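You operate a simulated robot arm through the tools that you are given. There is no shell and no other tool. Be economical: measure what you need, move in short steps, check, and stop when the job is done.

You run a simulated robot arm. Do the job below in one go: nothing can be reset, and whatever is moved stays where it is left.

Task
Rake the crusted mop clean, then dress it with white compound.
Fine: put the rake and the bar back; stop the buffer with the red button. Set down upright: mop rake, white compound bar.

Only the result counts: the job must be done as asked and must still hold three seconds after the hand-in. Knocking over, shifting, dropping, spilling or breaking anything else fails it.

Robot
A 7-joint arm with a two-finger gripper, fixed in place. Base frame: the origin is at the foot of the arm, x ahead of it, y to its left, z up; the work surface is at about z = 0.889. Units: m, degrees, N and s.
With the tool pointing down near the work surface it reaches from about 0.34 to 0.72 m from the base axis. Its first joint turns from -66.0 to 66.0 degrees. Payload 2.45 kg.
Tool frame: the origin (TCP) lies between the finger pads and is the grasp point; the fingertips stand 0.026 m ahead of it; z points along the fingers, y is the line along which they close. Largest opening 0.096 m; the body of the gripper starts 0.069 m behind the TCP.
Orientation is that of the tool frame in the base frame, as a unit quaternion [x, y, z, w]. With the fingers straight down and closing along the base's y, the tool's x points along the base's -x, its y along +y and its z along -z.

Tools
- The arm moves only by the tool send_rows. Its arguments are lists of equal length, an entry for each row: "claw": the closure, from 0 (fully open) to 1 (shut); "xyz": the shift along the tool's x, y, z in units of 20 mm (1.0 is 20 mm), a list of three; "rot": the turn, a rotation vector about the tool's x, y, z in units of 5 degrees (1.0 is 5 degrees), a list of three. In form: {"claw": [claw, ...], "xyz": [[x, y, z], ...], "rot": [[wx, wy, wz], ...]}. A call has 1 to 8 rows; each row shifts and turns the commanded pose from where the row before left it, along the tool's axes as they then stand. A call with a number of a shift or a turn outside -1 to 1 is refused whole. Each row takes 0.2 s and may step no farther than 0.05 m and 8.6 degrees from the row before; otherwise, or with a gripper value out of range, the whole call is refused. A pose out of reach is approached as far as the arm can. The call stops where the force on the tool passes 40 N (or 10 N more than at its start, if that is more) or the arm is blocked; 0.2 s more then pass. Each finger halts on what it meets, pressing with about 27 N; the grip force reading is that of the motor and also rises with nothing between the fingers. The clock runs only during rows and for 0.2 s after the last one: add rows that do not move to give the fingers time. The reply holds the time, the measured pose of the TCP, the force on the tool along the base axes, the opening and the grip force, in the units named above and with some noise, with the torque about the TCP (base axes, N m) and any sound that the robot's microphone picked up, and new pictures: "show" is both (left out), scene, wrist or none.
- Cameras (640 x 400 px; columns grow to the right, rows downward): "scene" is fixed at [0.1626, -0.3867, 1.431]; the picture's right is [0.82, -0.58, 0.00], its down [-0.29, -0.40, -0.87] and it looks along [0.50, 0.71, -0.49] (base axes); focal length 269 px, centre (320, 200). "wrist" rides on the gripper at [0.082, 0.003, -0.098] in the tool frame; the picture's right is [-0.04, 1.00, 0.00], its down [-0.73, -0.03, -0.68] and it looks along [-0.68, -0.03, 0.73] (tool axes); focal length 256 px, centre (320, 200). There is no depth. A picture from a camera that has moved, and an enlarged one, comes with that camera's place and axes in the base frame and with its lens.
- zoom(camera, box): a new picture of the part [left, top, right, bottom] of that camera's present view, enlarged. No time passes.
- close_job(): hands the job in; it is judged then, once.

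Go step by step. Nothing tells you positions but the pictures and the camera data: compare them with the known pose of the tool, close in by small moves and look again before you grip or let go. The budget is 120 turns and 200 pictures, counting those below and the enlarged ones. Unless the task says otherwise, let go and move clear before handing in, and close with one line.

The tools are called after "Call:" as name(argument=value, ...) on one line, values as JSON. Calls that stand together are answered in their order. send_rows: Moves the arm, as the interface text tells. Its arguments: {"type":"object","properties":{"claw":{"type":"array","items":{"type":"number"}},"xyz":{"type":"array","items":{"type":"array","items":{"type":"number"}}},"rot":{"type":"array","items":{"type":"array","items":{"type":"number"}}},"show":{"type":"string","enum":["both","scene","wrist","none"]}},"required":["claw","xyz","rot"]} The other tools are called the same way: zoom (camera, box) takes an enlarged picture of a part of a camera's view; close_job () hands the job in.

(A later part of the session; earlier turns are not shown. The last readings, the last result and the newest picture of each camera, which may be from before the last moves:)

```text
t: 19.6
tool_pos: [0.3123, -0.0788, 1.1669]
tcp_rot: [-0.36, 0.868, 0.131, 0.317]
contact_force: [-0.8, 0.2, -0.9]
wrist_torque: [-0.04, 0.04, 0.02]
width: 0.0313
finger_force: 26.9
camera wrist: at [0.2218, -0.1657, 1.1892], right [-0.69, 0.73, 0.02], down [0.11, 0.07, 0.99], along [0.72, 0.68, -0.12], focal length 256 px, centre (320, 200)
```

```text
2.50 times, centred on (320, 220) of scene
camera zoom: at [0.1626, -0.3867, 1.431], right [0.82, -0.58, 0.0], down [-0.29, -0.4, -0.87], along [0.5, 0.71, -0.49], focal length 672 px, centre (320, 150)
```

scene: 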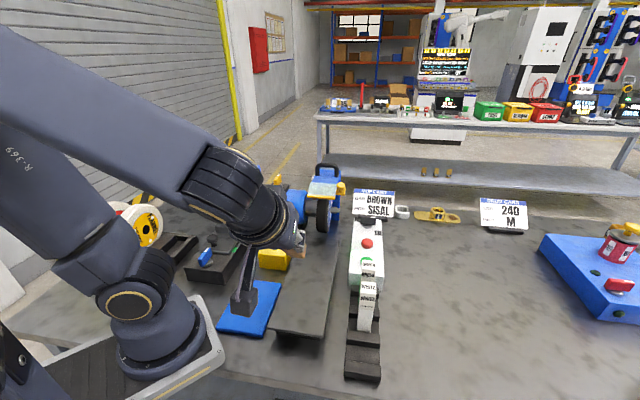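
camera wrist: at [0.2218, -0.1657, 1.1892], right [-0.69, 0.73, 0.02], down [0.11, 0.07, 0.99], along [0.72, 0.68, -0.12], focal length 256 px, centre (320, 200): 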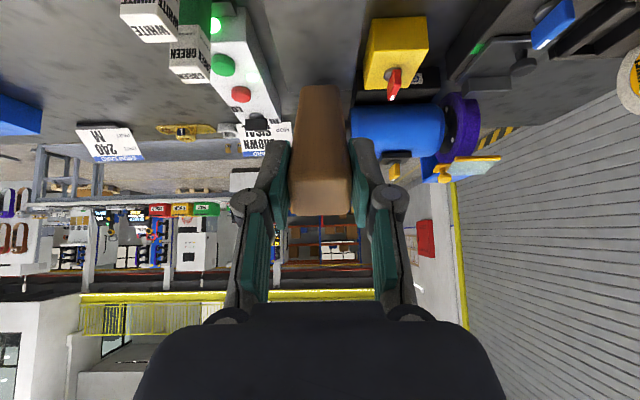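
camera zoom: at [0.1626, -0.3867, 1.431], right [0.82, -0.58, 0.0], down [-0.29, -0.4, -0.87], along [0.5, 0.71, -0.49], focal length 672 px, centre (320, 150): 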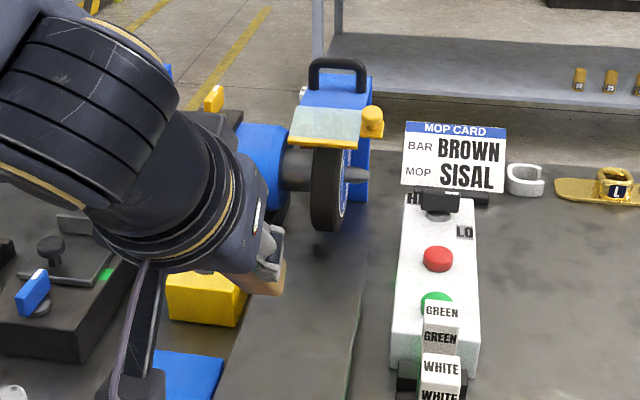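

The tilt is at 40° and everything is clear. I'll tilt to 55° and advance toward the front of the mop.

Call:
send_rows(claw=[1, 1, 1, 1, 1, 1, 1, 1], xyz=[[0, 0, 0], [0, 0, 0], [0, 0, 0], [-0.14, 0, 1], [-0.14, 0, 1], [-0.14, 0, 1], [-0.14, 0, 1], [-0.14, 0, 1]], rot=[[0, -1, 0], [0, -1, 0], [0, -1, 0], [0, 0, 0], [0, 0, 0], [0, 0, 0], [0, 0, 0], [0, 0, 0]])

Call:
zoom(camera="scene", box=[240, 140, 400, 300])

```text
t: 21.4
tool_pos: [0.3786, -0.0158, 1.1218]
tcp_rot: [-0.34, 0.819, 0.178, 0.426]
contact_force: [1.3, -1.0, -1.3]
wrist_torque: [0.0, 0.07, 0.0]
width: 0.0314
finger_force: 27.2
out of reach, approached as far as the arm can: row 8
camera wrist: at [0.2862, -0.1042, 1.1116], right [-0.69, 0.72, 0.03], down [-0.07, -0.12, 0.99], along [0.72, 0.68, 0.13], focal length 256 px, centre (320, 200)
```

scene: 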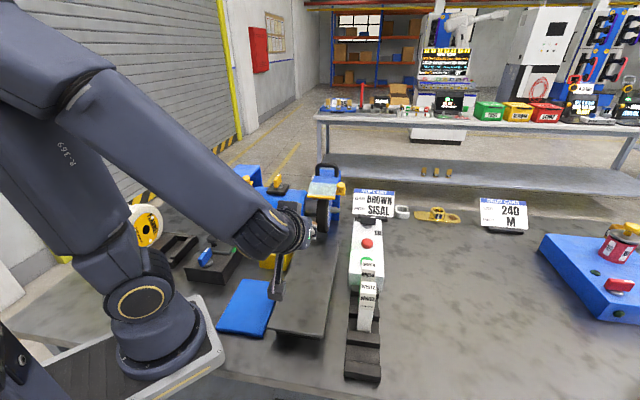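
wrist: 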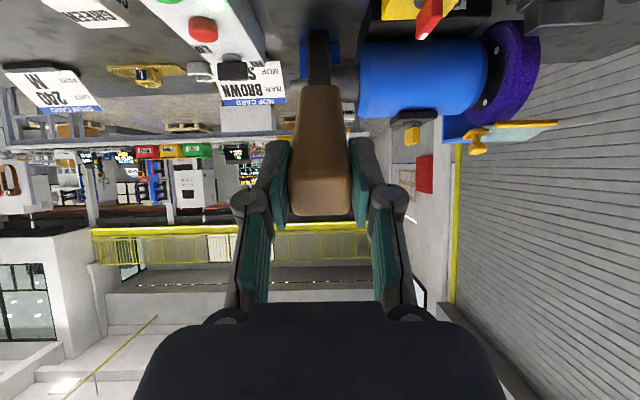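

```text
2.50 times, centred on (320, 220) of scene
camera zoom: at [0.1626, -0.3867, 1.431], right [0.82, -0.58, 0.0], down [-0.29, -0.4, -0.87], along [0.5, 0.71, -0.49], focal length 672 px, centre (320, 150)
```

zoom: 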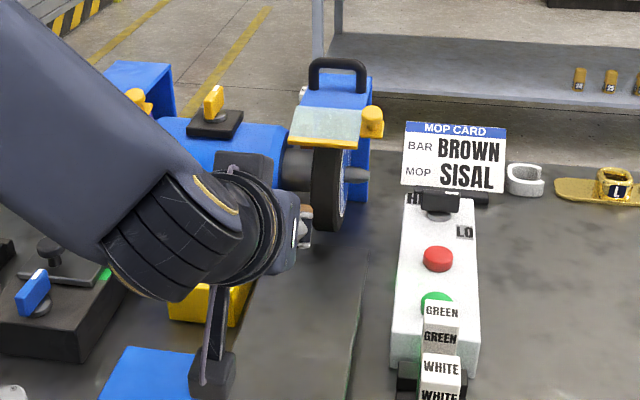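

The arm hit a wrist limit at 55°, so I'll ease back to 45° and advance to a stand-off in front of the mop.

Call:
send_rows(claw=[1, 1, 1, 1, 1, 1, 1, 1], xyz=[[0, 0, 0], [0, 0, 0], [-0.62, 0, 1], [-0.62, 0, 1], [-0.62, 0, 1], [-0.62, 0, 1], [-0.62, 0, 1], [0, 0, 0]], rot=[[0, 1, 0], [0, 1, 0], [0, 0, 0], [0, 0, 0], [0, 0, 0], [0, 0, 0], [0, 0, 0], [0, 0, 0]])

Call:
zoom(camera="scene", box=[260, 150, 380, 260])

Call:
zoom(camera="wrist", box=[220, 0, 420, 150])

```text
t: 23.2
tool_pos: [0.4612, 0.0646, 1.0957]
tcp_rot: [-0.354, 0.853, 0.147, 0.354]
contact_force: [-0.1, -0.4, -1.9]
wrist_torque: [-0.03, 0.01, 0.02]
width: 0.0312
finger_force: 27.0
camera wrist: at [0.3684, -0.0235, 1.1075], right [-0.69, 0.73, 0.03], down [0.05, 0.01, 1.0], along [0.72, 0.69, -0.04], focal length 256 px, centre (320, 200)
```

scene: 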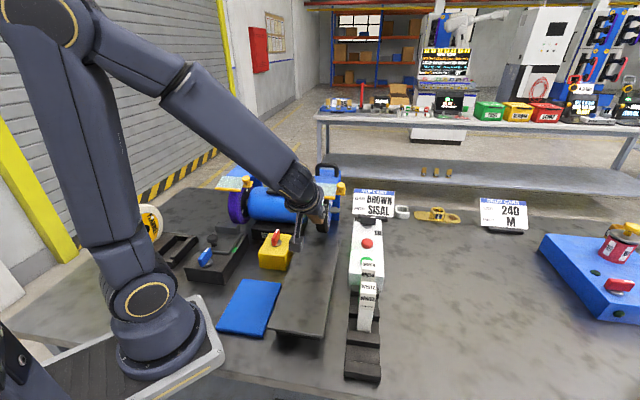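
wrist: 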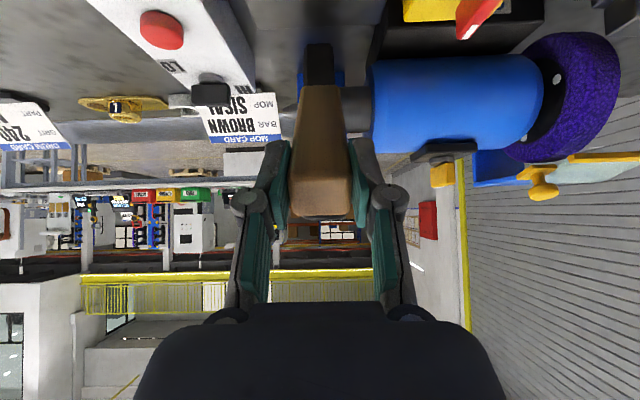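

```text
3.64 times, centred on (320, 205) of scene
camera zoom: at [0.1627, -0.3867, 1.431], right [0.82, -0.58, 0.0], down [-0.29, -0.4, -0.87], along [0.5, 0.71, -0.49], focal length 978 px, centre (320, 182)
```

zoom: 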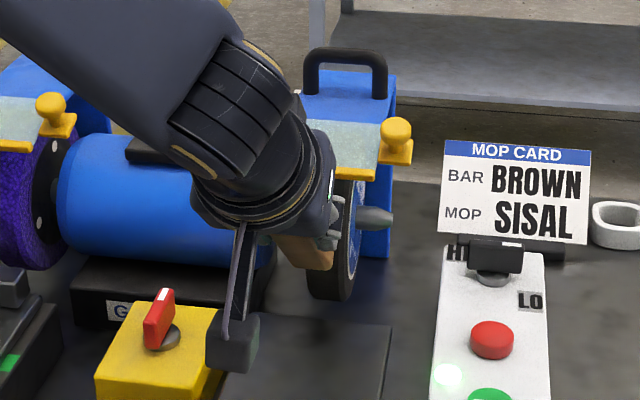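

```text
2.67 times, centred on (320, 75) of wrist
camera zoom: at [0.3684, -0.0235, 1.1075], right [-0.69, 0.73, 0.03], down [0.05, 0.01, 1.0], along [0.72, 0.69, -0.04], focal length 683 px, centre (320, 533)
```

zoom: 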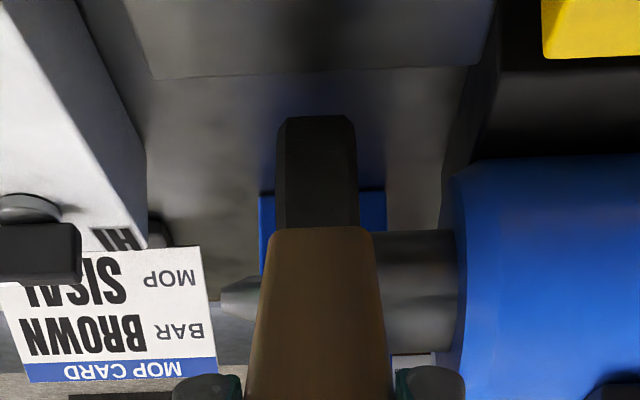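

The rake is lined up with the mop in v, and its tip is about 4 cm short of the rim. I'll creep forward and watch the force.

Call:
send_rows(claw=[1, 1, 1, 1, 1, 1, 1], xyz=[[-0.5, 0, 0.7], [-0.5, 0, 0.7], [-0.14, 0, 0.14], [-0.14, 0, 0.14], [-0.14, 0, 0.14], [0, 0, 0], [0, 0, 0]], rot=[[0, 0, 0], [0, 0, 0], [0, 0, 0], [0, 0, 0], [0, 0, 0], [0, 0, 0], [0, 0, 0]])

Call:
zoom(camera="wrist", box=[220, 0, 420, 150])

Call:
zoom(camera="scene", box=[280, 170, 360, 250])

```text
t: 24.8
tool_pos: [0.4905, 0.0957, 1.0908]
tcp_rot: [-0.354, 0.853, 0.147, 0.353]
contact_force: [-12.4, -12.7, 10.8]
wrist_torque: [-0.23, 0.18, -0.04]
width: 0.0311
finger_force: 26.5
camera wrist: at [0.3996, 0.0085, 1.1021], right [-0.69, 0.73, 0.03], down [0.05, 0.01, 1.0], along [0.73, 0.69, -0.04], focal length 256 px, centre (320, 200)
```

scene: 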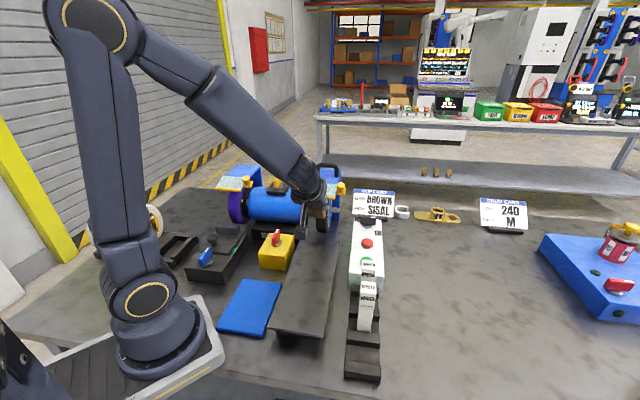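
wrist: 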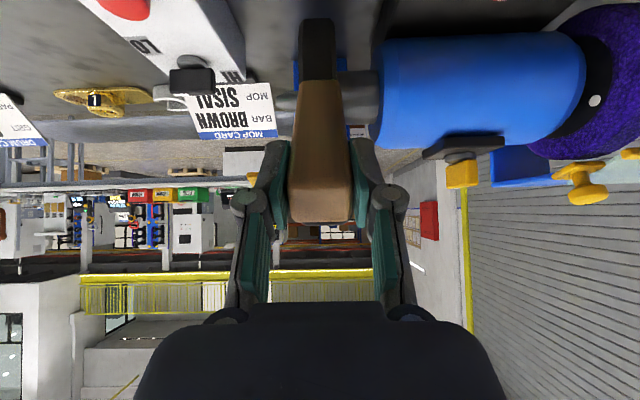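

```text
2.67 times, centred on (320, 75) of wrist
camera zoom: at [0.3996, 0.0085, 1.1021], right [-0.69, 0.73, 0.03], down [0.05, 0.01, 1.0], along [0.73, 0.69, -0.04], focal length 683 px, centre (320, 533)
```

zoom: 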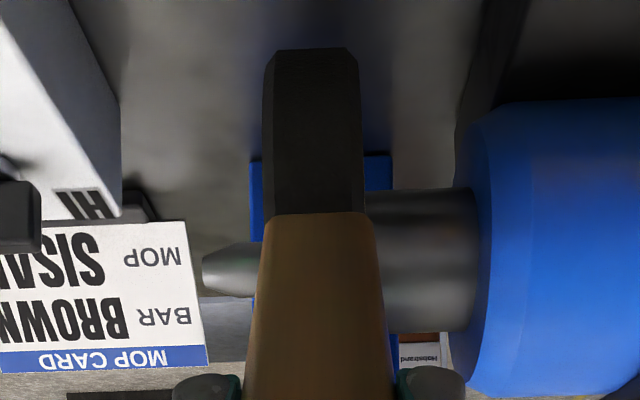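

```text
5.00 times, centred on (320, 210) of scene
camera zoom: at [0.1621, -0.3871, 1.4309], right [0.82, -0.58, 0.0], down [-0.29, -0.4, -0.87], along [0.5, 0.71, -0.49], focal length 1344 px, centre (320, 150)
```

zoom: 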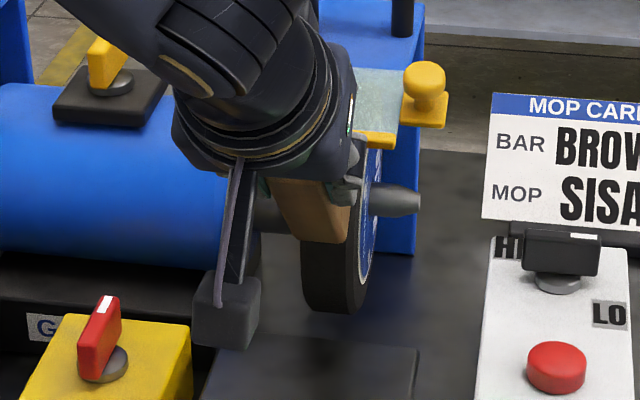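

The teeth are on the mop at about 20 N. I'll ease off slightly and hold it there.

Call:
send_rows(claw=[1, 1, 1, 1, 1, 1, 1, 1], xyz=[[0.07, 0, -0.07], [0, 0, 0], [0, 0, 0], [0, 0, 0], [0, 0, 0], [0, 0, 0], [0, 0, 0], [0, 0, 0]], rot=[[0, 0, 0], [0, 0, 0], [0, 0, 0], [0, 0, 0], [0, 0, 0], [0, 0, 0], [0, 0, 0], [0, 0, 0]], show="wrist")

Call:
zoom(camera="scene", box=[280, 170, 360, 250])

```text
t: 26.6
tool_pos: [0.4899, 0.0961, 1.09]
tcp_rot: [-0.354, 0.853, 0.146, 0.354]
contact_force: [0.6, 0.2, -1.6]
wrist_torque: [-0.02, 0.02, 0.02]
width: 0.0311
finger_force: 27.2
camera wrist: at [0.3987, 0.0076, 1.1019], right [-0.69, 0.73, 0.03], down [0.05, 0.01, 1.0], along [0.72, 0.69, -0.04], focal length 256 px, centre (320, 200)
```

wrist: 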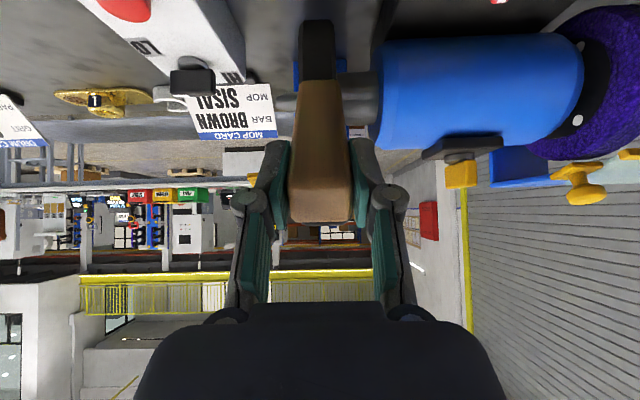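

```text
5.00 times, centred on (320, 210) of scene
camera zoom: at [0.1626, -0.3867, 1.431], right [0.82, -0.58, 0.0], down [-0.29, -0.4, -0.87], along [0.5, 0.71, -0.49], focal length 1344 px, centre (320, 150)
```

zoom: 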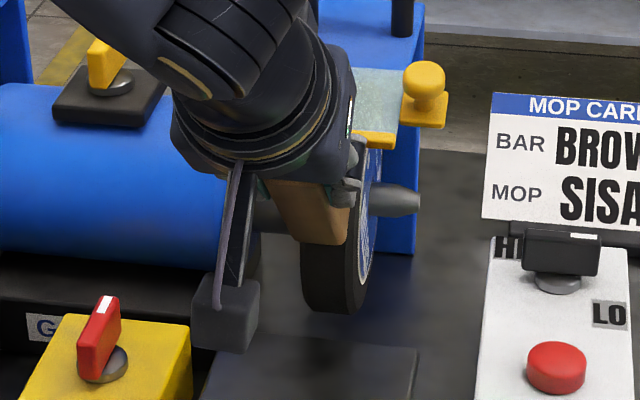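

Contact was lost, so I'll advance in 1 mm steps for lighter contact.

Call:
send_rows(claw=[1, 1, 1, 1, 1, 1, 1, 1], xyz=[[-0.05, 0, 0.05], [0, 0, 0], [0, 0, 0], [0, 0, 0], [0, 0, 0], [0, 0, 0], [0, 0, 0], [0, 0, 0]], rot=[[0, 0, 0], [0, 0, 0], [0, 0, 0], [0, 0, 0], [0, 0, 0], [0, 0, 0], [0, 0, 0], [0, 0, 0]], show="none")

Call:
zoom(camera="wrist", box=[270, 0, 370, 100])

```text
t: 28.4
tool_pos: [0.4906, 0.097, 1.0899]
tcp_rot: [-0.353, 0.854, 0.146, 0.354]
contact_force: [-6.3, -7.2, 2.8]
wrist_torque: [-0.23, 0.23, -0.01]
width: 0.0314
finger_force: 27.0
```

```text
4.00 times, centred on (320, 50) of wrist
camera zoom: at [0.3997, 0.0083, 1.1021], right [-0.69, 0.73, 0.03], down [0.05, 0.01, 1.0], along [0.73, 0.69, -0.04], focal length 1024 px, centre (320, 800)
```

zoom: 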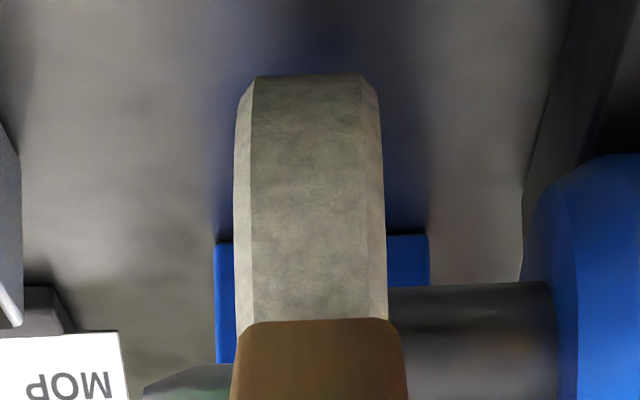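

Raking worked and the mop has turned pale. I'll hold briefly to see whether it keeps changing.

Call:
send_rows(claw=[1, 1, 1, 1], xyz=[[0, 0, 0], [0, 0, 0], [0, 0, 0], [0, 0, 0]], rot=[[0, 0, 0], [0, 0, 0], [0, 0, 0], [0, 0, 0]], show="none")

Call:
zoom(camera="wrist", box=[270, 0, 370, 100])

```text
t: 29.4
tool_pos: [0.4912, 0.0969, 1.0908]
tcp_rot: [-0.353, 0.854, 0.146, 0.354]
contact_force: [-4.7, -6.4, 4.4]
wrist_torque: [-0.21, 0.13, -0.07]
width: 0.0314
finger_force: 27.1
```

```text
4.00 times, centred on (320, 50) of wrist
camera zoom: at [0.3997, 0.0084, 1.1021], right [-0.69, 0.73, 0.03], down [0.05, 0.01, 1.0], along [0.73, 0.69, -0.04], focal length 1024 px, centre (320, 800)
```

zoom: 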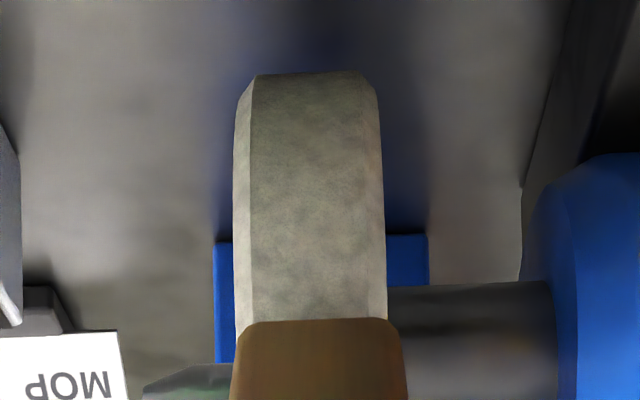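

The mop is clean and stable, so I'll retract along the path I came in on.

Call:
send_rows(claw=[1, 1, 1, 1, 1, 1, 1, 1], xyz=[[0.486, 0, -0.93], [0.486, 0, -0.93], [0.486, 0, -0.93], [0.486, 0, -0.93], [0.486, 0, -0.93], [0.486, 0, -0.93], [0.486, 0, -0.93], [0.486, 0, -0.93]], rot=[[0, 0, 0], [0, 0, 0], [0, 0, 0], [0, 0, 0], [0, 0, 0], [0, 0, 0], [0, 0, 0], [0, 0, 0]], show="none")

Call:
send_rows(claw=[1, 1, 1, 1, 1, 1, 1, 1], xyz=[[0.42, 0, -0.85], [0.42, 0, -0.85], [0.42, 0, -0.85], [0.42, 0, -0.85], [0.42, 0, -0.85], [0, 0, 0], [0, 0, 0], [0, 0, 0]], rot=[[0, 0, 0], [0, 0, 0], [0, 0, 0], [0, 0, 0], [0, 0, 0], [0, 1, 0], [0, 1, 0], [0, 1, 0]])

```text
t: 31.2
tool_pos: [0.3767, -0.016, 1.1416]
tcp_rot: [-0.354, 0.854, 0.146, 0.353]
contact_force: [-1.1, -0.4, -0.6]
wrist_torque: [0.0, 0.03, -0.01]
width: 0.0316
finger_force: 27.3
```

```text
t: 33.0
tool_pos: [0.3152, -0.0794, 1.1713]
tcp_rot: [-0.37, 0.893, 0.098, 0.238]
contact_force: [0.4, 0.5, -1.5]
wrist_torque: [-0.01, 0.01, -0.01]
width: 0.0312
finger_force: 27.2
camera wrist: at [0.2283, -0.1629, 1.2154], right [-0.68, 0.73, 0.02], down [0.23, 0.19, 0.95], along [0.69, 0.66, -0.3], focal length 256 px, centre (320, 200)
```

scene: 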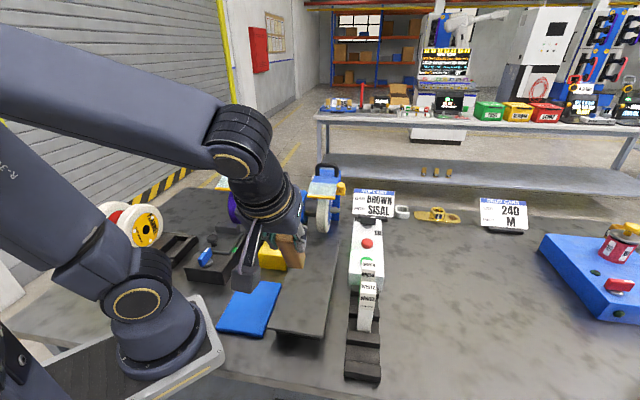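
wrist: 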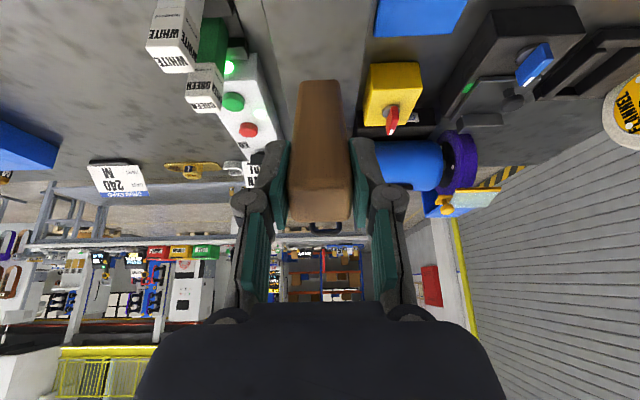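

The mop is now cream. I'll straighten the tool and move back over the rack slot.

Call:
send_rows(claw=[1, 1, 1, 1, 1, 1, 1, 1], xyz=[[0, -0.875, 0], [0, -0.875, 0], [0, -0.875, 0], [0, -0.875, 0], [0, -0.875, 0], [0, -0.875, 0], [0, -0.875, 0], [0, -0.875, 0]], rot=[[0, 1, 0], [0, 1, 0], [0, 1, 0], [0, 1, 0], [0, 1, 0], [0, 1, 0], [0, 0, 0], [0, 0, 0]])

Call:
zoom(camera="wrist", box=[220, 0, 420, 240])

Call:
zoom(camera="scene", box=[320, 210, 440, 390])

```text
t: 34.8
tool_pos: [0.4122, -0.1782, 1.169]
tcp_rot: [-0.384, 0.923, -0.001, 0.0]
contact_force: [-0.3, -0.1, -0.9]
wrist_torque: [0.01, 0.03, 0.02]
width: 0.0312
finger_force: 26.9
camera wrist: at [0.3534, -0.2346, 1.2683], right [-0.68, 0.73, 0.0], down [0.54, 0.5, 0.68], along [0.5, 0.46, -0.73], focal length 256 px, centre (320, 200)
```

scene: 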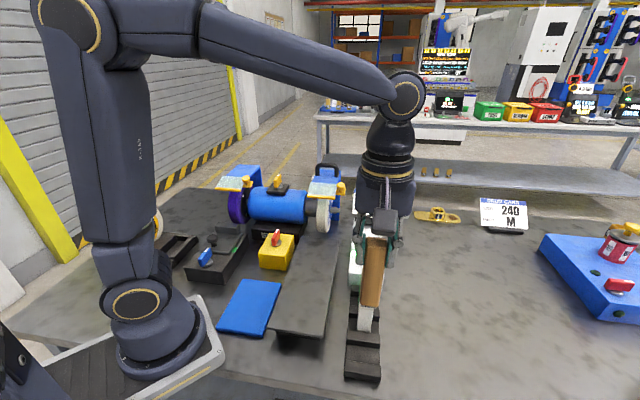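
wrist: 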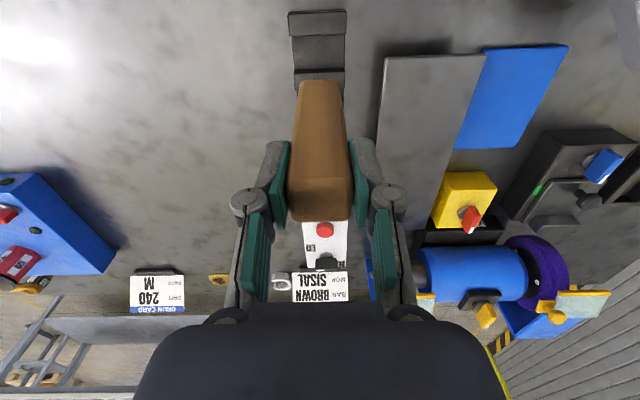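

```text
1.67 times, centred on (320, 120) of wrist
camera zoom: at [0.3534, -0.2346, 1.2683], right [-0.68, 0.73, 0.0], down [0.54, 0.5, 0.68], along [0.5, 0.46, -0.73], focal length 427 px, centre (320, 333)
```

zoom: 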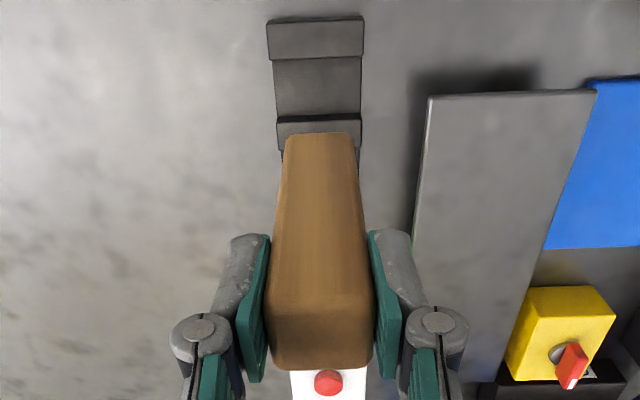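

```text
2.22 times, centred on (380, 300) of scene
camera zoom: at [0.1627, -0.3867, 1.431], right [0.82, -0.58, 0.0], down [-0.29, -0.4, -0.87], along [0.5, 0.71, -0.49], focal length 597 px, centre (187, -22)
```

zoom: 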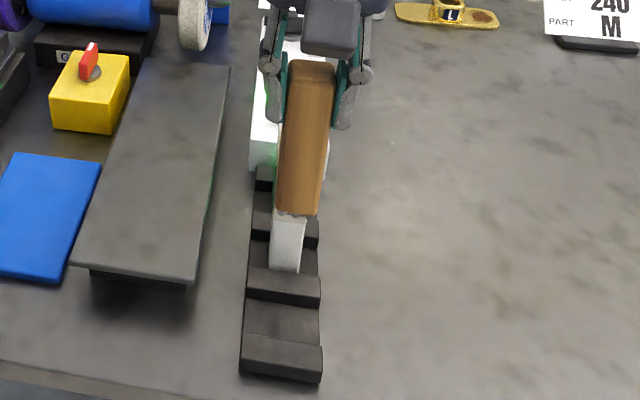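

The rake slipped up a few mm and pitched about 2–3° in the grip. I'll compensate with a small counter-tilt and lower it into the slot.

Call:
send_rows(claw=[1, 1, 1, 1, 1, 1, 1], xyz=[[0, 0, 0], [-0.02, 0, 1], [-0.02, 0, 1], [-0.02, 0, 1], [-0.02, 0, 1], [-0.02, 0, 1], [-0.02, 0, 0.8]], rot=[[0, -0.5, 0], [0, 0, 0], [0, 0, 0], [0, 0, 0], [0, 0, 0], [0, 0, 0], [0, 0, 0]])

Call:
zoom(camera="scene", box=[320, 260, 420, 390])

Call:
zoom(camera="wrist", box=[220, 0, 420, 240])

```text
t: 36.4
tool_pos: [0.4178, -0.1736, 1.0553]
tcp_rot: [-0.383, 0.923, 0.008, 0.02]
contact_force: [0.0, -0.5, -0.2]
wrist_torque: [-0.02, 0.02, 0.0]
width: 0.0314
finger_force: 27.3
camera wrist: at [0.3557, -0.2319, 1.1501], right [-0.68, 0.73, 0.0], down [0.52, 0.48, 0.71], along [0.52, 0.48, -0.7], focal length 256 px, centre (320, 200)
```

scene: 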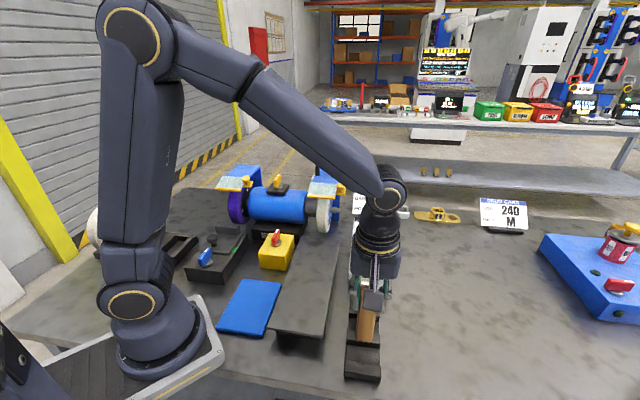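
wrist: 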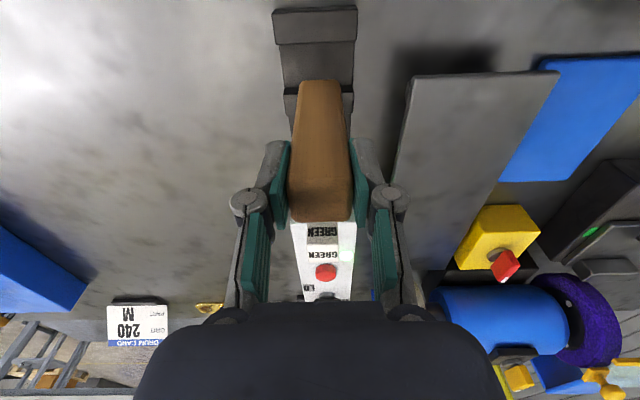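

```text
3.08 times, centred on (370, 325) of scene
camera zoom: at [0.1626, -0.3867, 1.431], right [0.82, -0.58, 0.0], down [-0.29, -0.4, -0.87], along [0.5, 0.71, -0.49], focal length 827 px, centre (166, -185)
```

zoom: 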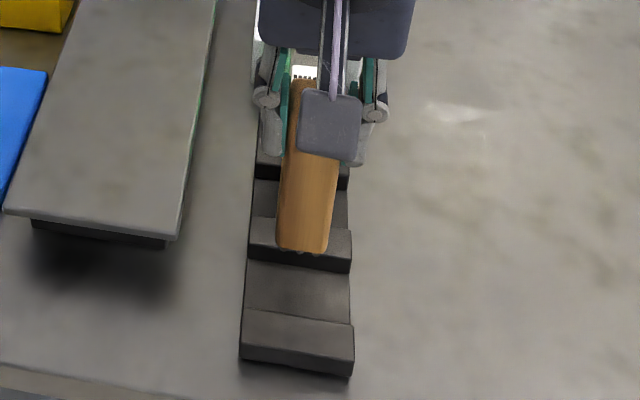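

```text
1.67 times, centred on (320, 120) of wrist
camera zoom: at [0.3557, -0.2319, 1.1501], right [-0.68, 0.73, 0.0], down [0.52, 0.48, 0.71], along [0.52, 0.48, -0.7], focal length 427 px, centre (320, 333)
```

zoom: 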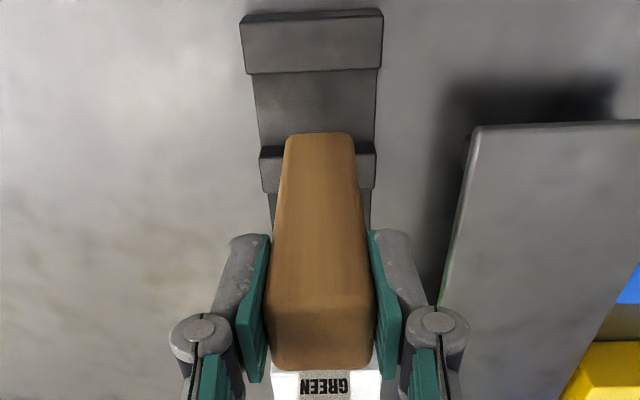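

The tilt carried me about 7 mm in +u, so I'll correct that and set down gently.

Call:
send_rows(claw=[1, 1, 1, 1, 1, 1], xyz=[[0.38, 0, 0], [0.05, 0, 1], [0.05, 0, 0.9], [0, 0, 0.15], [0, 0, 0.1], [0, 0, 0]], rot=[[0, 0, 0], [0, 0, 0], [0, 0, 0], [0, 0, 0], [0, 0, 0], [0, 0, 0]])

Call:
zoom(camera="scene", box=[320, 260, 420, 390])

Call:
zoom(camera="wrist", box=[220, 0, 420, 240])

```text
t: 37.8
tool_pos: [0.4117, -0.178, 1.0117]
tcp_rot: [-0.383, 0.923, 0.008, 0.02]
contact_force: [-0.3, -0.3, -1.2]
wrist_torque: [0.0, 0.0, 0.03]
width: 0.0312
finger_force: 27.1
camera wrist: at [0.3503, -0.2379, 1.1061], right [-0.68, 0.73, 0.0], down [0.52, 0.48, 0.71], along [0.52, 0.48, -0.7], focal length 256 px, centre (320, 200)
```

scene: 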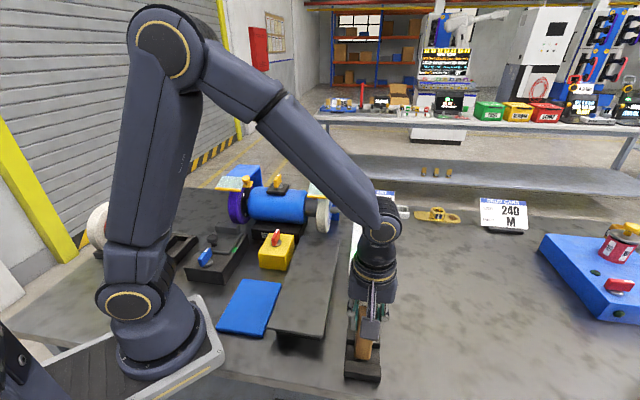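
wrist: 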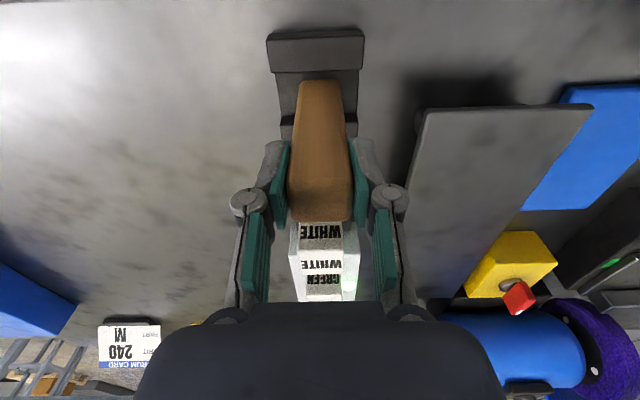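

```text
3.08 times, centred on (370, 325) of scene
camera zoom: at [0.1626, -0.3867, 1.431], right [0.82, -0.58, 0.0], down [-0.29, -0.4, -0.87], along [0.5, 0.71, -0.49], focal length 827 px, centre (166, -185)
```

zoom: 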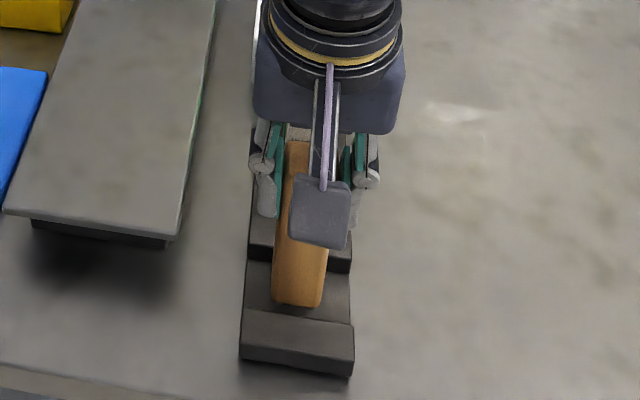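

```text
1.67 times, centred on (320, 120) of wrist
camera zoom: at [0.3503, -0.2379, 1.1061], right [-0.68, 0.73, 0.0], down [0.52, 0.48, 0.71], along [0.52, 0.48, -0.7], focal length 427 px, centre (320, 333)
```

zoom: 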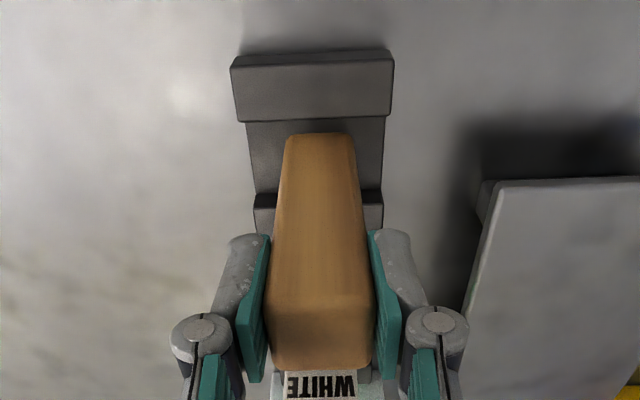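

I'm just above the slot floor, so I'll continue in 2 mm steps until contact.

Call:
send_rows(claw=[1, 1, 1, 1, 1], xyz=[[0, 0, 0.1], [0, 0, 0.1], [0, 0, 0.1], [0, 0, 0.05], [0, 0, 0]], rot=[[0, 0, 0], [0, 0, 0], [0, 0, 0], [0, 0, 0], [0, 0, 0]], show="none")

```text
t: 39.0
tool_pos: [0.4122, -0.1783, 1.0058]
tcp_rot: [-0.383, 0.923, 0.008, 0.02]
contact_force: [-0.2, -0.2, -1.5]
wrist_torque: [-0.04, -0.01, 0.02]
width: 0.0312
finger_force: 27.1
```

Call:
send_rows(claw=[1, 1, 1, 1], xyz=[[0, 0, 0.08], [0, 0, 0.08], [0, 0, 0.05], [0, 0, 0]], rot=[[0, 0, 0], [0, 0, 0], [0, 0, 0], [0, 0, 0]], show="wrist")

Call:
zoom(camera="scene", box=[330, 310, 410, 390])

```text
t: 40.0
tool_pos: [0.4134, -0.1785, 1.0012]
tcp_rot: [-0.383, 0.923, 0.008, 0.02]
contact_force: [-3.8, 0.6, 22.8]
wrist_torque: [0.04, 0.16, 0.0]
width: 0.0318
finger_force: 26.9
camera wrist: at [0.3506, -0.238, 1.0961], right [-0.68, 0.73, 0.0], down [0.52, 0.48, 0.71], along [0.52, 0.48, -0.7], focal length 256 px, centre (320, 200)
```

wrist: 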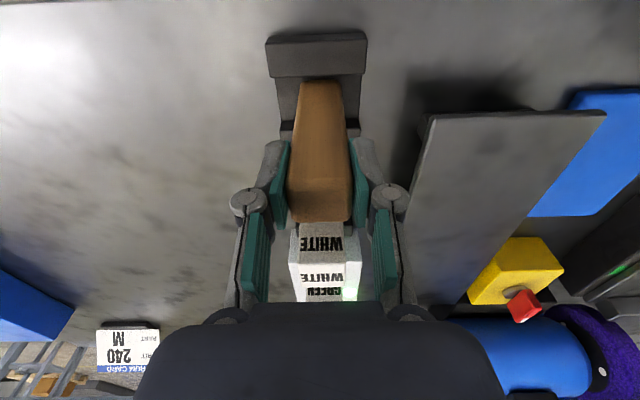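

```text
5.00 times, centred on (370, 350) of scene
camera zoom: at [0.1622, -0.3865, 1.4311], right [0.82, -0.58, 0.0], down [-0.29, -0.4, -0.87], along [0.5, 0.71, -0.49], focal length 1344 px, centre (70, -550)
```

zoom: 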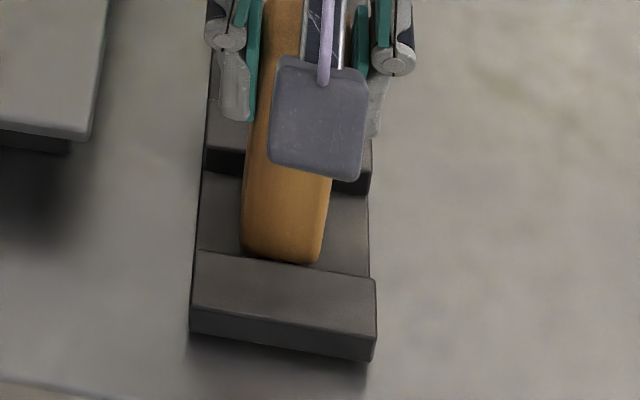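

It's seated, so I'll relieve the force a little and open.

Call:
send_rows(claw=[1, 0.6, 0.4, 0.2, 0, 0, 0], xyz=[[0, 0, -0.07], [0, 0, 0], [0, 0, 0], [0, 0, 0], [0, 0, 0], [0, 0, 0], [0, 0, 0]], rot=[[0, 0, 0], [0, 0, 0], [0, 0, 0], [0, 0, 0], [0, 0, 0], [0, 0, 0], [0, 0, 0]])

Call:
zoom(camera="wrist", box=[220, 0, 420, 240])

Call:
zoom(camera="scene", box=[330, 290, 410, 390])

```text
t: 41.6
tool_pos: [0.4119, -0.1791, 1.002]
tcp_rot: [-0.383, 0.924, 0.009, 0.02]
contact_force: [1.1, 0.7, -0.5]
wrist_torque: [-0.01, 0.02, 0.02]
width: 0.0961
finger_force: 0.1
camera wrist: at [0.3506, -0.2381, 1.097], right [-0.68, 0.73, 0.0], down [0.52, 0.48, 0.71], along [0.52, 0.48, -0.7], focal length 256 px, centre (320, 200)
```

scene: 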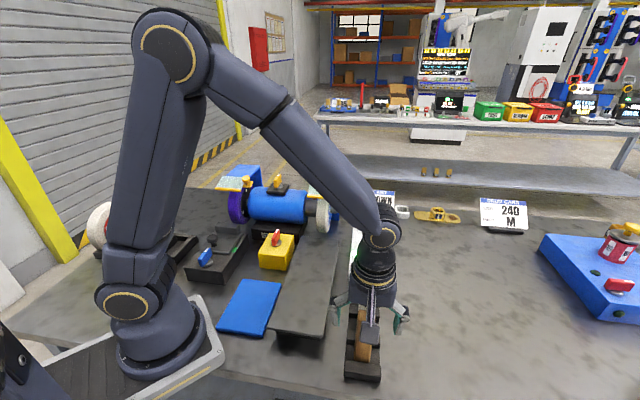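
wrist: 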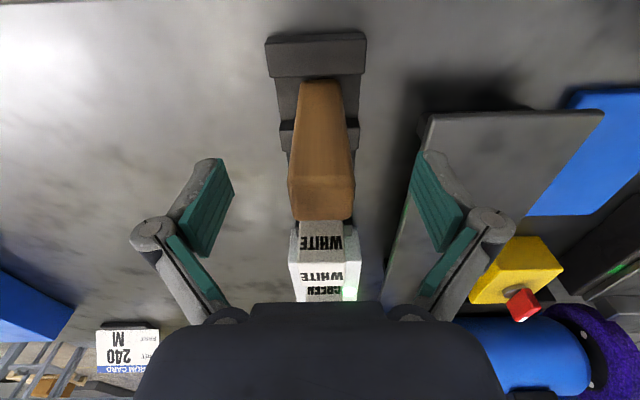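

```text
1.67 times, centred on (320, 120) of wrist
camera zoom: at [0.3506, -0.2381, 1.097], right [-0.68, 0.73, 0.0], down [0.52, 0.48, 0.71], along [0.52, 0.48, -0.7], focal length 427 px, centre (320, 333)
```

zoom: 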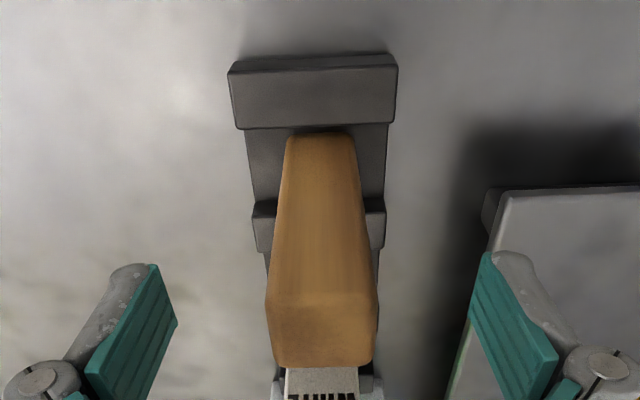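

```text
4.00 times, centred on (370, 340) of scene
camera zoom: at [0.1626, -0.3867, 1.431], right [0.82, -0.58, 0.0], down [-0.29, -0.4, -0.87], along [0.5, 0.71, -0.49], focal length 1075 px, centre (120, -360)
```

zoom: 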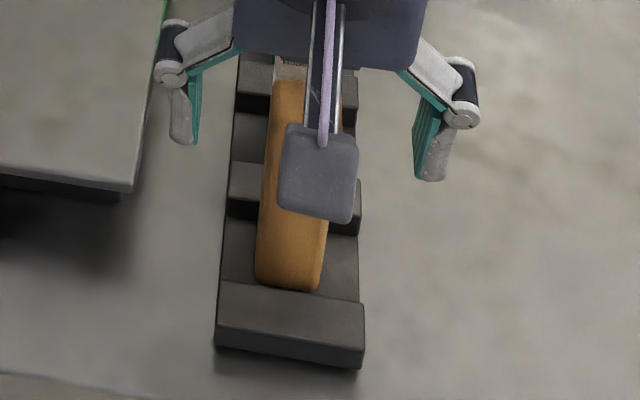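

The rake stands in its slot. I'll raise, straighten, and move over the white bar.

Call:
send_rows(claw=[0, 0, 0, 0, 0, 0, 0, 0], xyz=[[0, 0, -1], [0, 0, -1], [0, 0, -1], [0, 0, -1], [0, 0, -1], [0, 0, -0.5], [0, 0, 0], [0, 0, 0]], rot=[[0, 0, 0], [0, 0, 0], [0, 0, 0], [0, 0, 0], [0, 0, 0], [0, 0, 0], [0, 0.5, 0], [0, 0, 0]])

Call:
zoom(camera="scene", box=[300, 230, 440, 390])

```text
t: 43.4
tool_pos: [0.4104, -0.1822, 1.1127]
tcp_rot: [-0.383, 0.924, -0.001, 0.0]
contact_force: [0.6, -0.3, 0.0]
wrist_torque: [0.02, -0.01, 0.01]
width: 0.0961
finger_force: 0.0
camera wrist: at [0.3508, -0.2384, 1.2099], right [-0.68, 0.73, 0.0], down [0.54, 0.5, 0.68], along [0.5, 0.46, -0.73], focal length 256 px, centre (320, 200)
```

scene: 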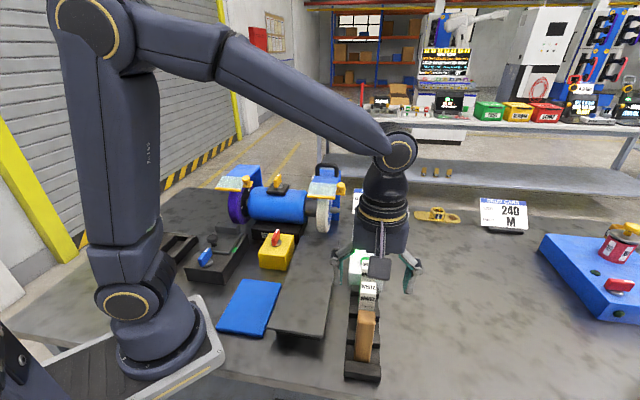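
wrist: 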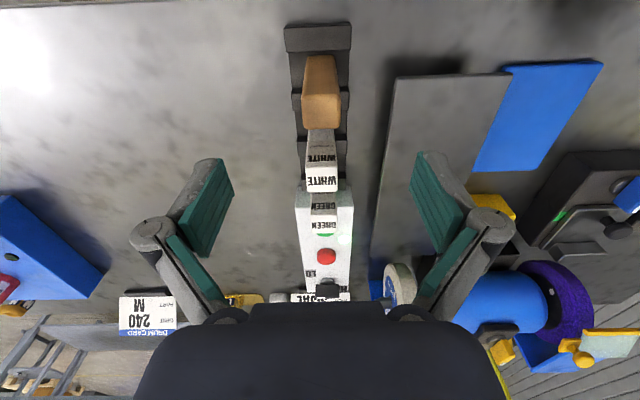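

```text
2.50 times, centred on (370, 310) of scene
camera zoom: at [0.1626, -0.3867, 1.431], right [0.82, -0.58, 0.0], down [-0.29, -0.4, -0.87], along [0.5, 0.71, -0.49], focal length 672 px, centre (195, -75)
```

zoom: 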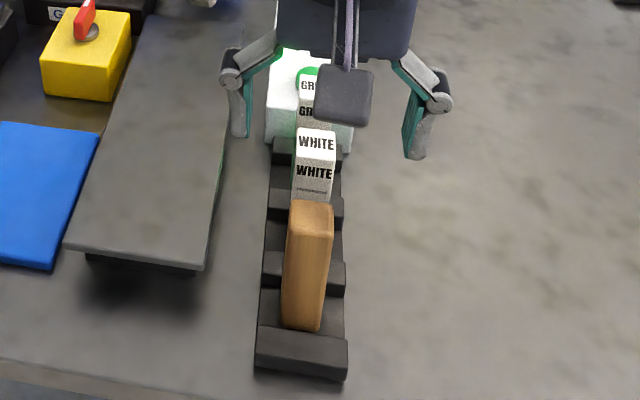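

The rake is fine. The white bar is at u≈0.228, so I'll move over it and descend part-way.

Call:
send_rows(claw=[0, 0, 0, 0, 0, 0, 0], xyz=[[-0.84, -0.03, 0], [-0.84, -0.03, 0], [-0.84, -0.03, 0], [-0.84, -0.03, 0], [0, 0, 1], [0, 0, 1], [0, 0, 1]], rot=[[0, 0, 0], [0, 0, 0], [0, 0, 0], [0, 0, 0], [0, 0, 0], [0, 0, 0], [0, 0, 0]])

Call:
zoom(camera="scene", box=[300, 230, 440, 390])

```text
t: 45.0
tool_pos: [0.4601, -0.1354, 1.0513]
tcp_rot: [-0.382, 0.924, 0.0, 0.0]
contact_force: [0.1, 0.8, 0.1]
wrist_torque: [0.01, -0.01, -0.02]
width: 0.0962
finger_force: 0.1
camera wrist: at [0.4006, -0.1924, 1.1499], right [-0.68, 0.73, 0.0], down [0.54, 0.5, 0.68], along [0.5, 0.46, -0.73], focal length 256 px, centre (320, 200)
```

scene: 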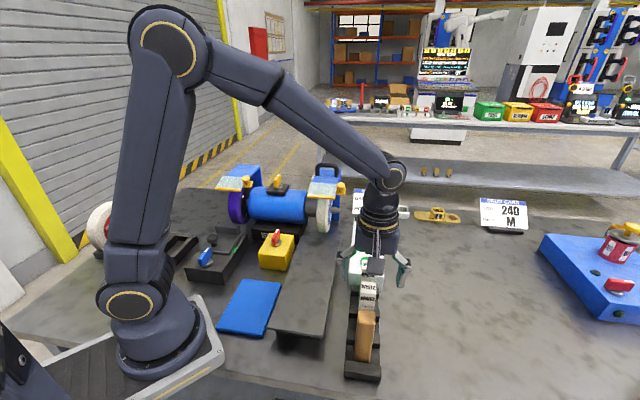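
wrist: 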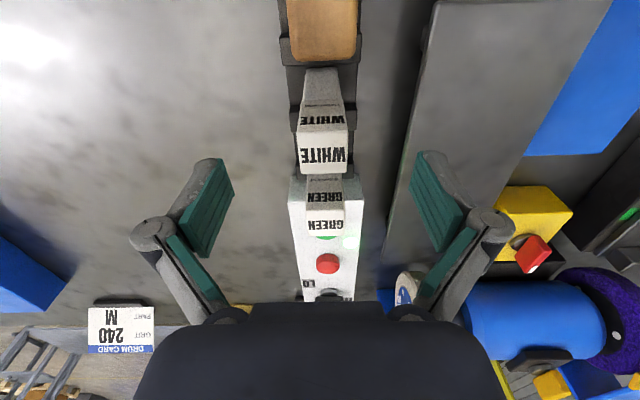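

```text
2.50 times, centred on (370, 310) of scene
camera zoom: at [0.1626, -0.3867, 1.431], right [0.82, -0.58, 0.0], down [-0.29, -0.4, -0.87], along [0.5, 0.71, -0.49], focal length 672 px, centre (195, -75)
```

zoom: 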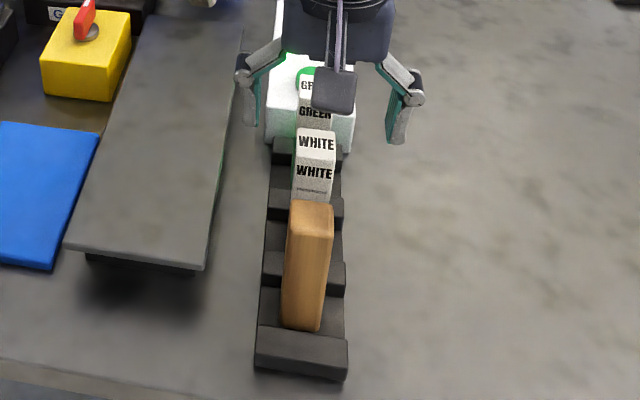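

I'm aligned, so I'll descend to grip height and close.

Call:
send_rows(claw=[0, 0, 0, 1, 1, 1, 1, 1], xyz=[[0.1, 0, 1], [0, 0, 1], [0, 0, 0.7], [0, 0, 0], [0, 0, 0], [0, 0, 0], [0, 0, 0], [0, 0, 0]], rot=[[0, 0, 0], [0, 0, 0], [0, 0, 0], [0, 0, 0], [0, 0, 0], [0, 0, 0], [0, 0, 0], [0, 0, 0]])

Call:
zoom(camera="scene", box=[300, 230, 440, 390])

```text
t: 46.8
tool_pos: [0.4578, -0.1365, 0.9997]
tcp_rot: [-0.384, 0.923, 0.0, 0.0]
contact_force: [0.0, 0.4, -0.3]
wrist_torque: [-0.01, 0.04, 0.02]
width: 0.0305
finger_force: 27.1
camera wrist: at [0.3982, -0.1931, 1.097], right [-0.68, 0.73, 0.0], down [0.54, 0.5, 0.68], along [0.5, 0.46, -0.73], focal length 256 px, centre (320, 200)
```

scene: 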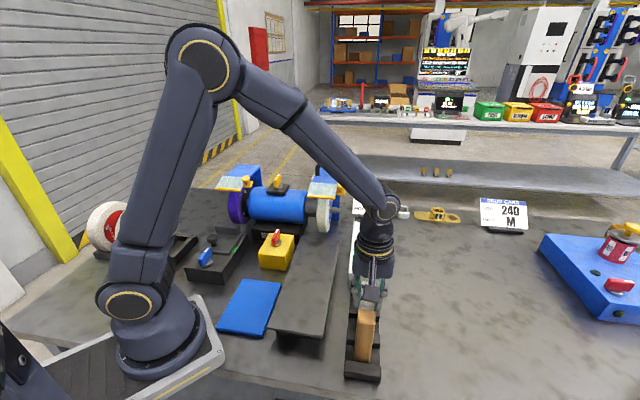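
wrist: 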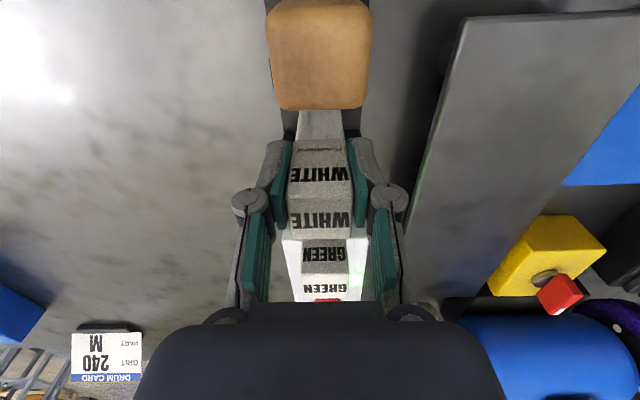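

```text
2.50 times, centred on (370, 310) of scene
camera zoom: at [0.1626, -0.3867, 1.431], right [0.82, -0.58, 0.0], down [-0.29, -0.4, -0.87], along [0.5, 0.71, -0.49], focal length 672 px, centre (195, -75)
```

zoom: 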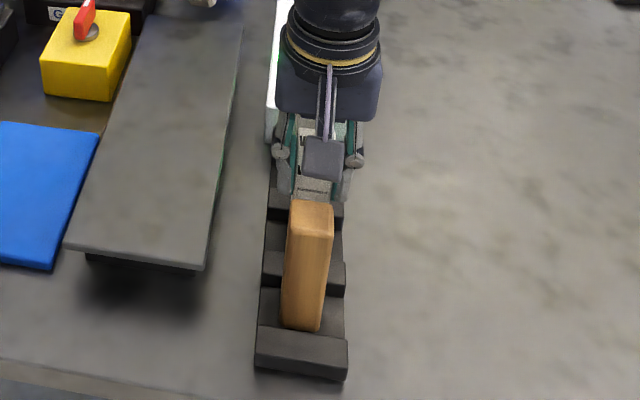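

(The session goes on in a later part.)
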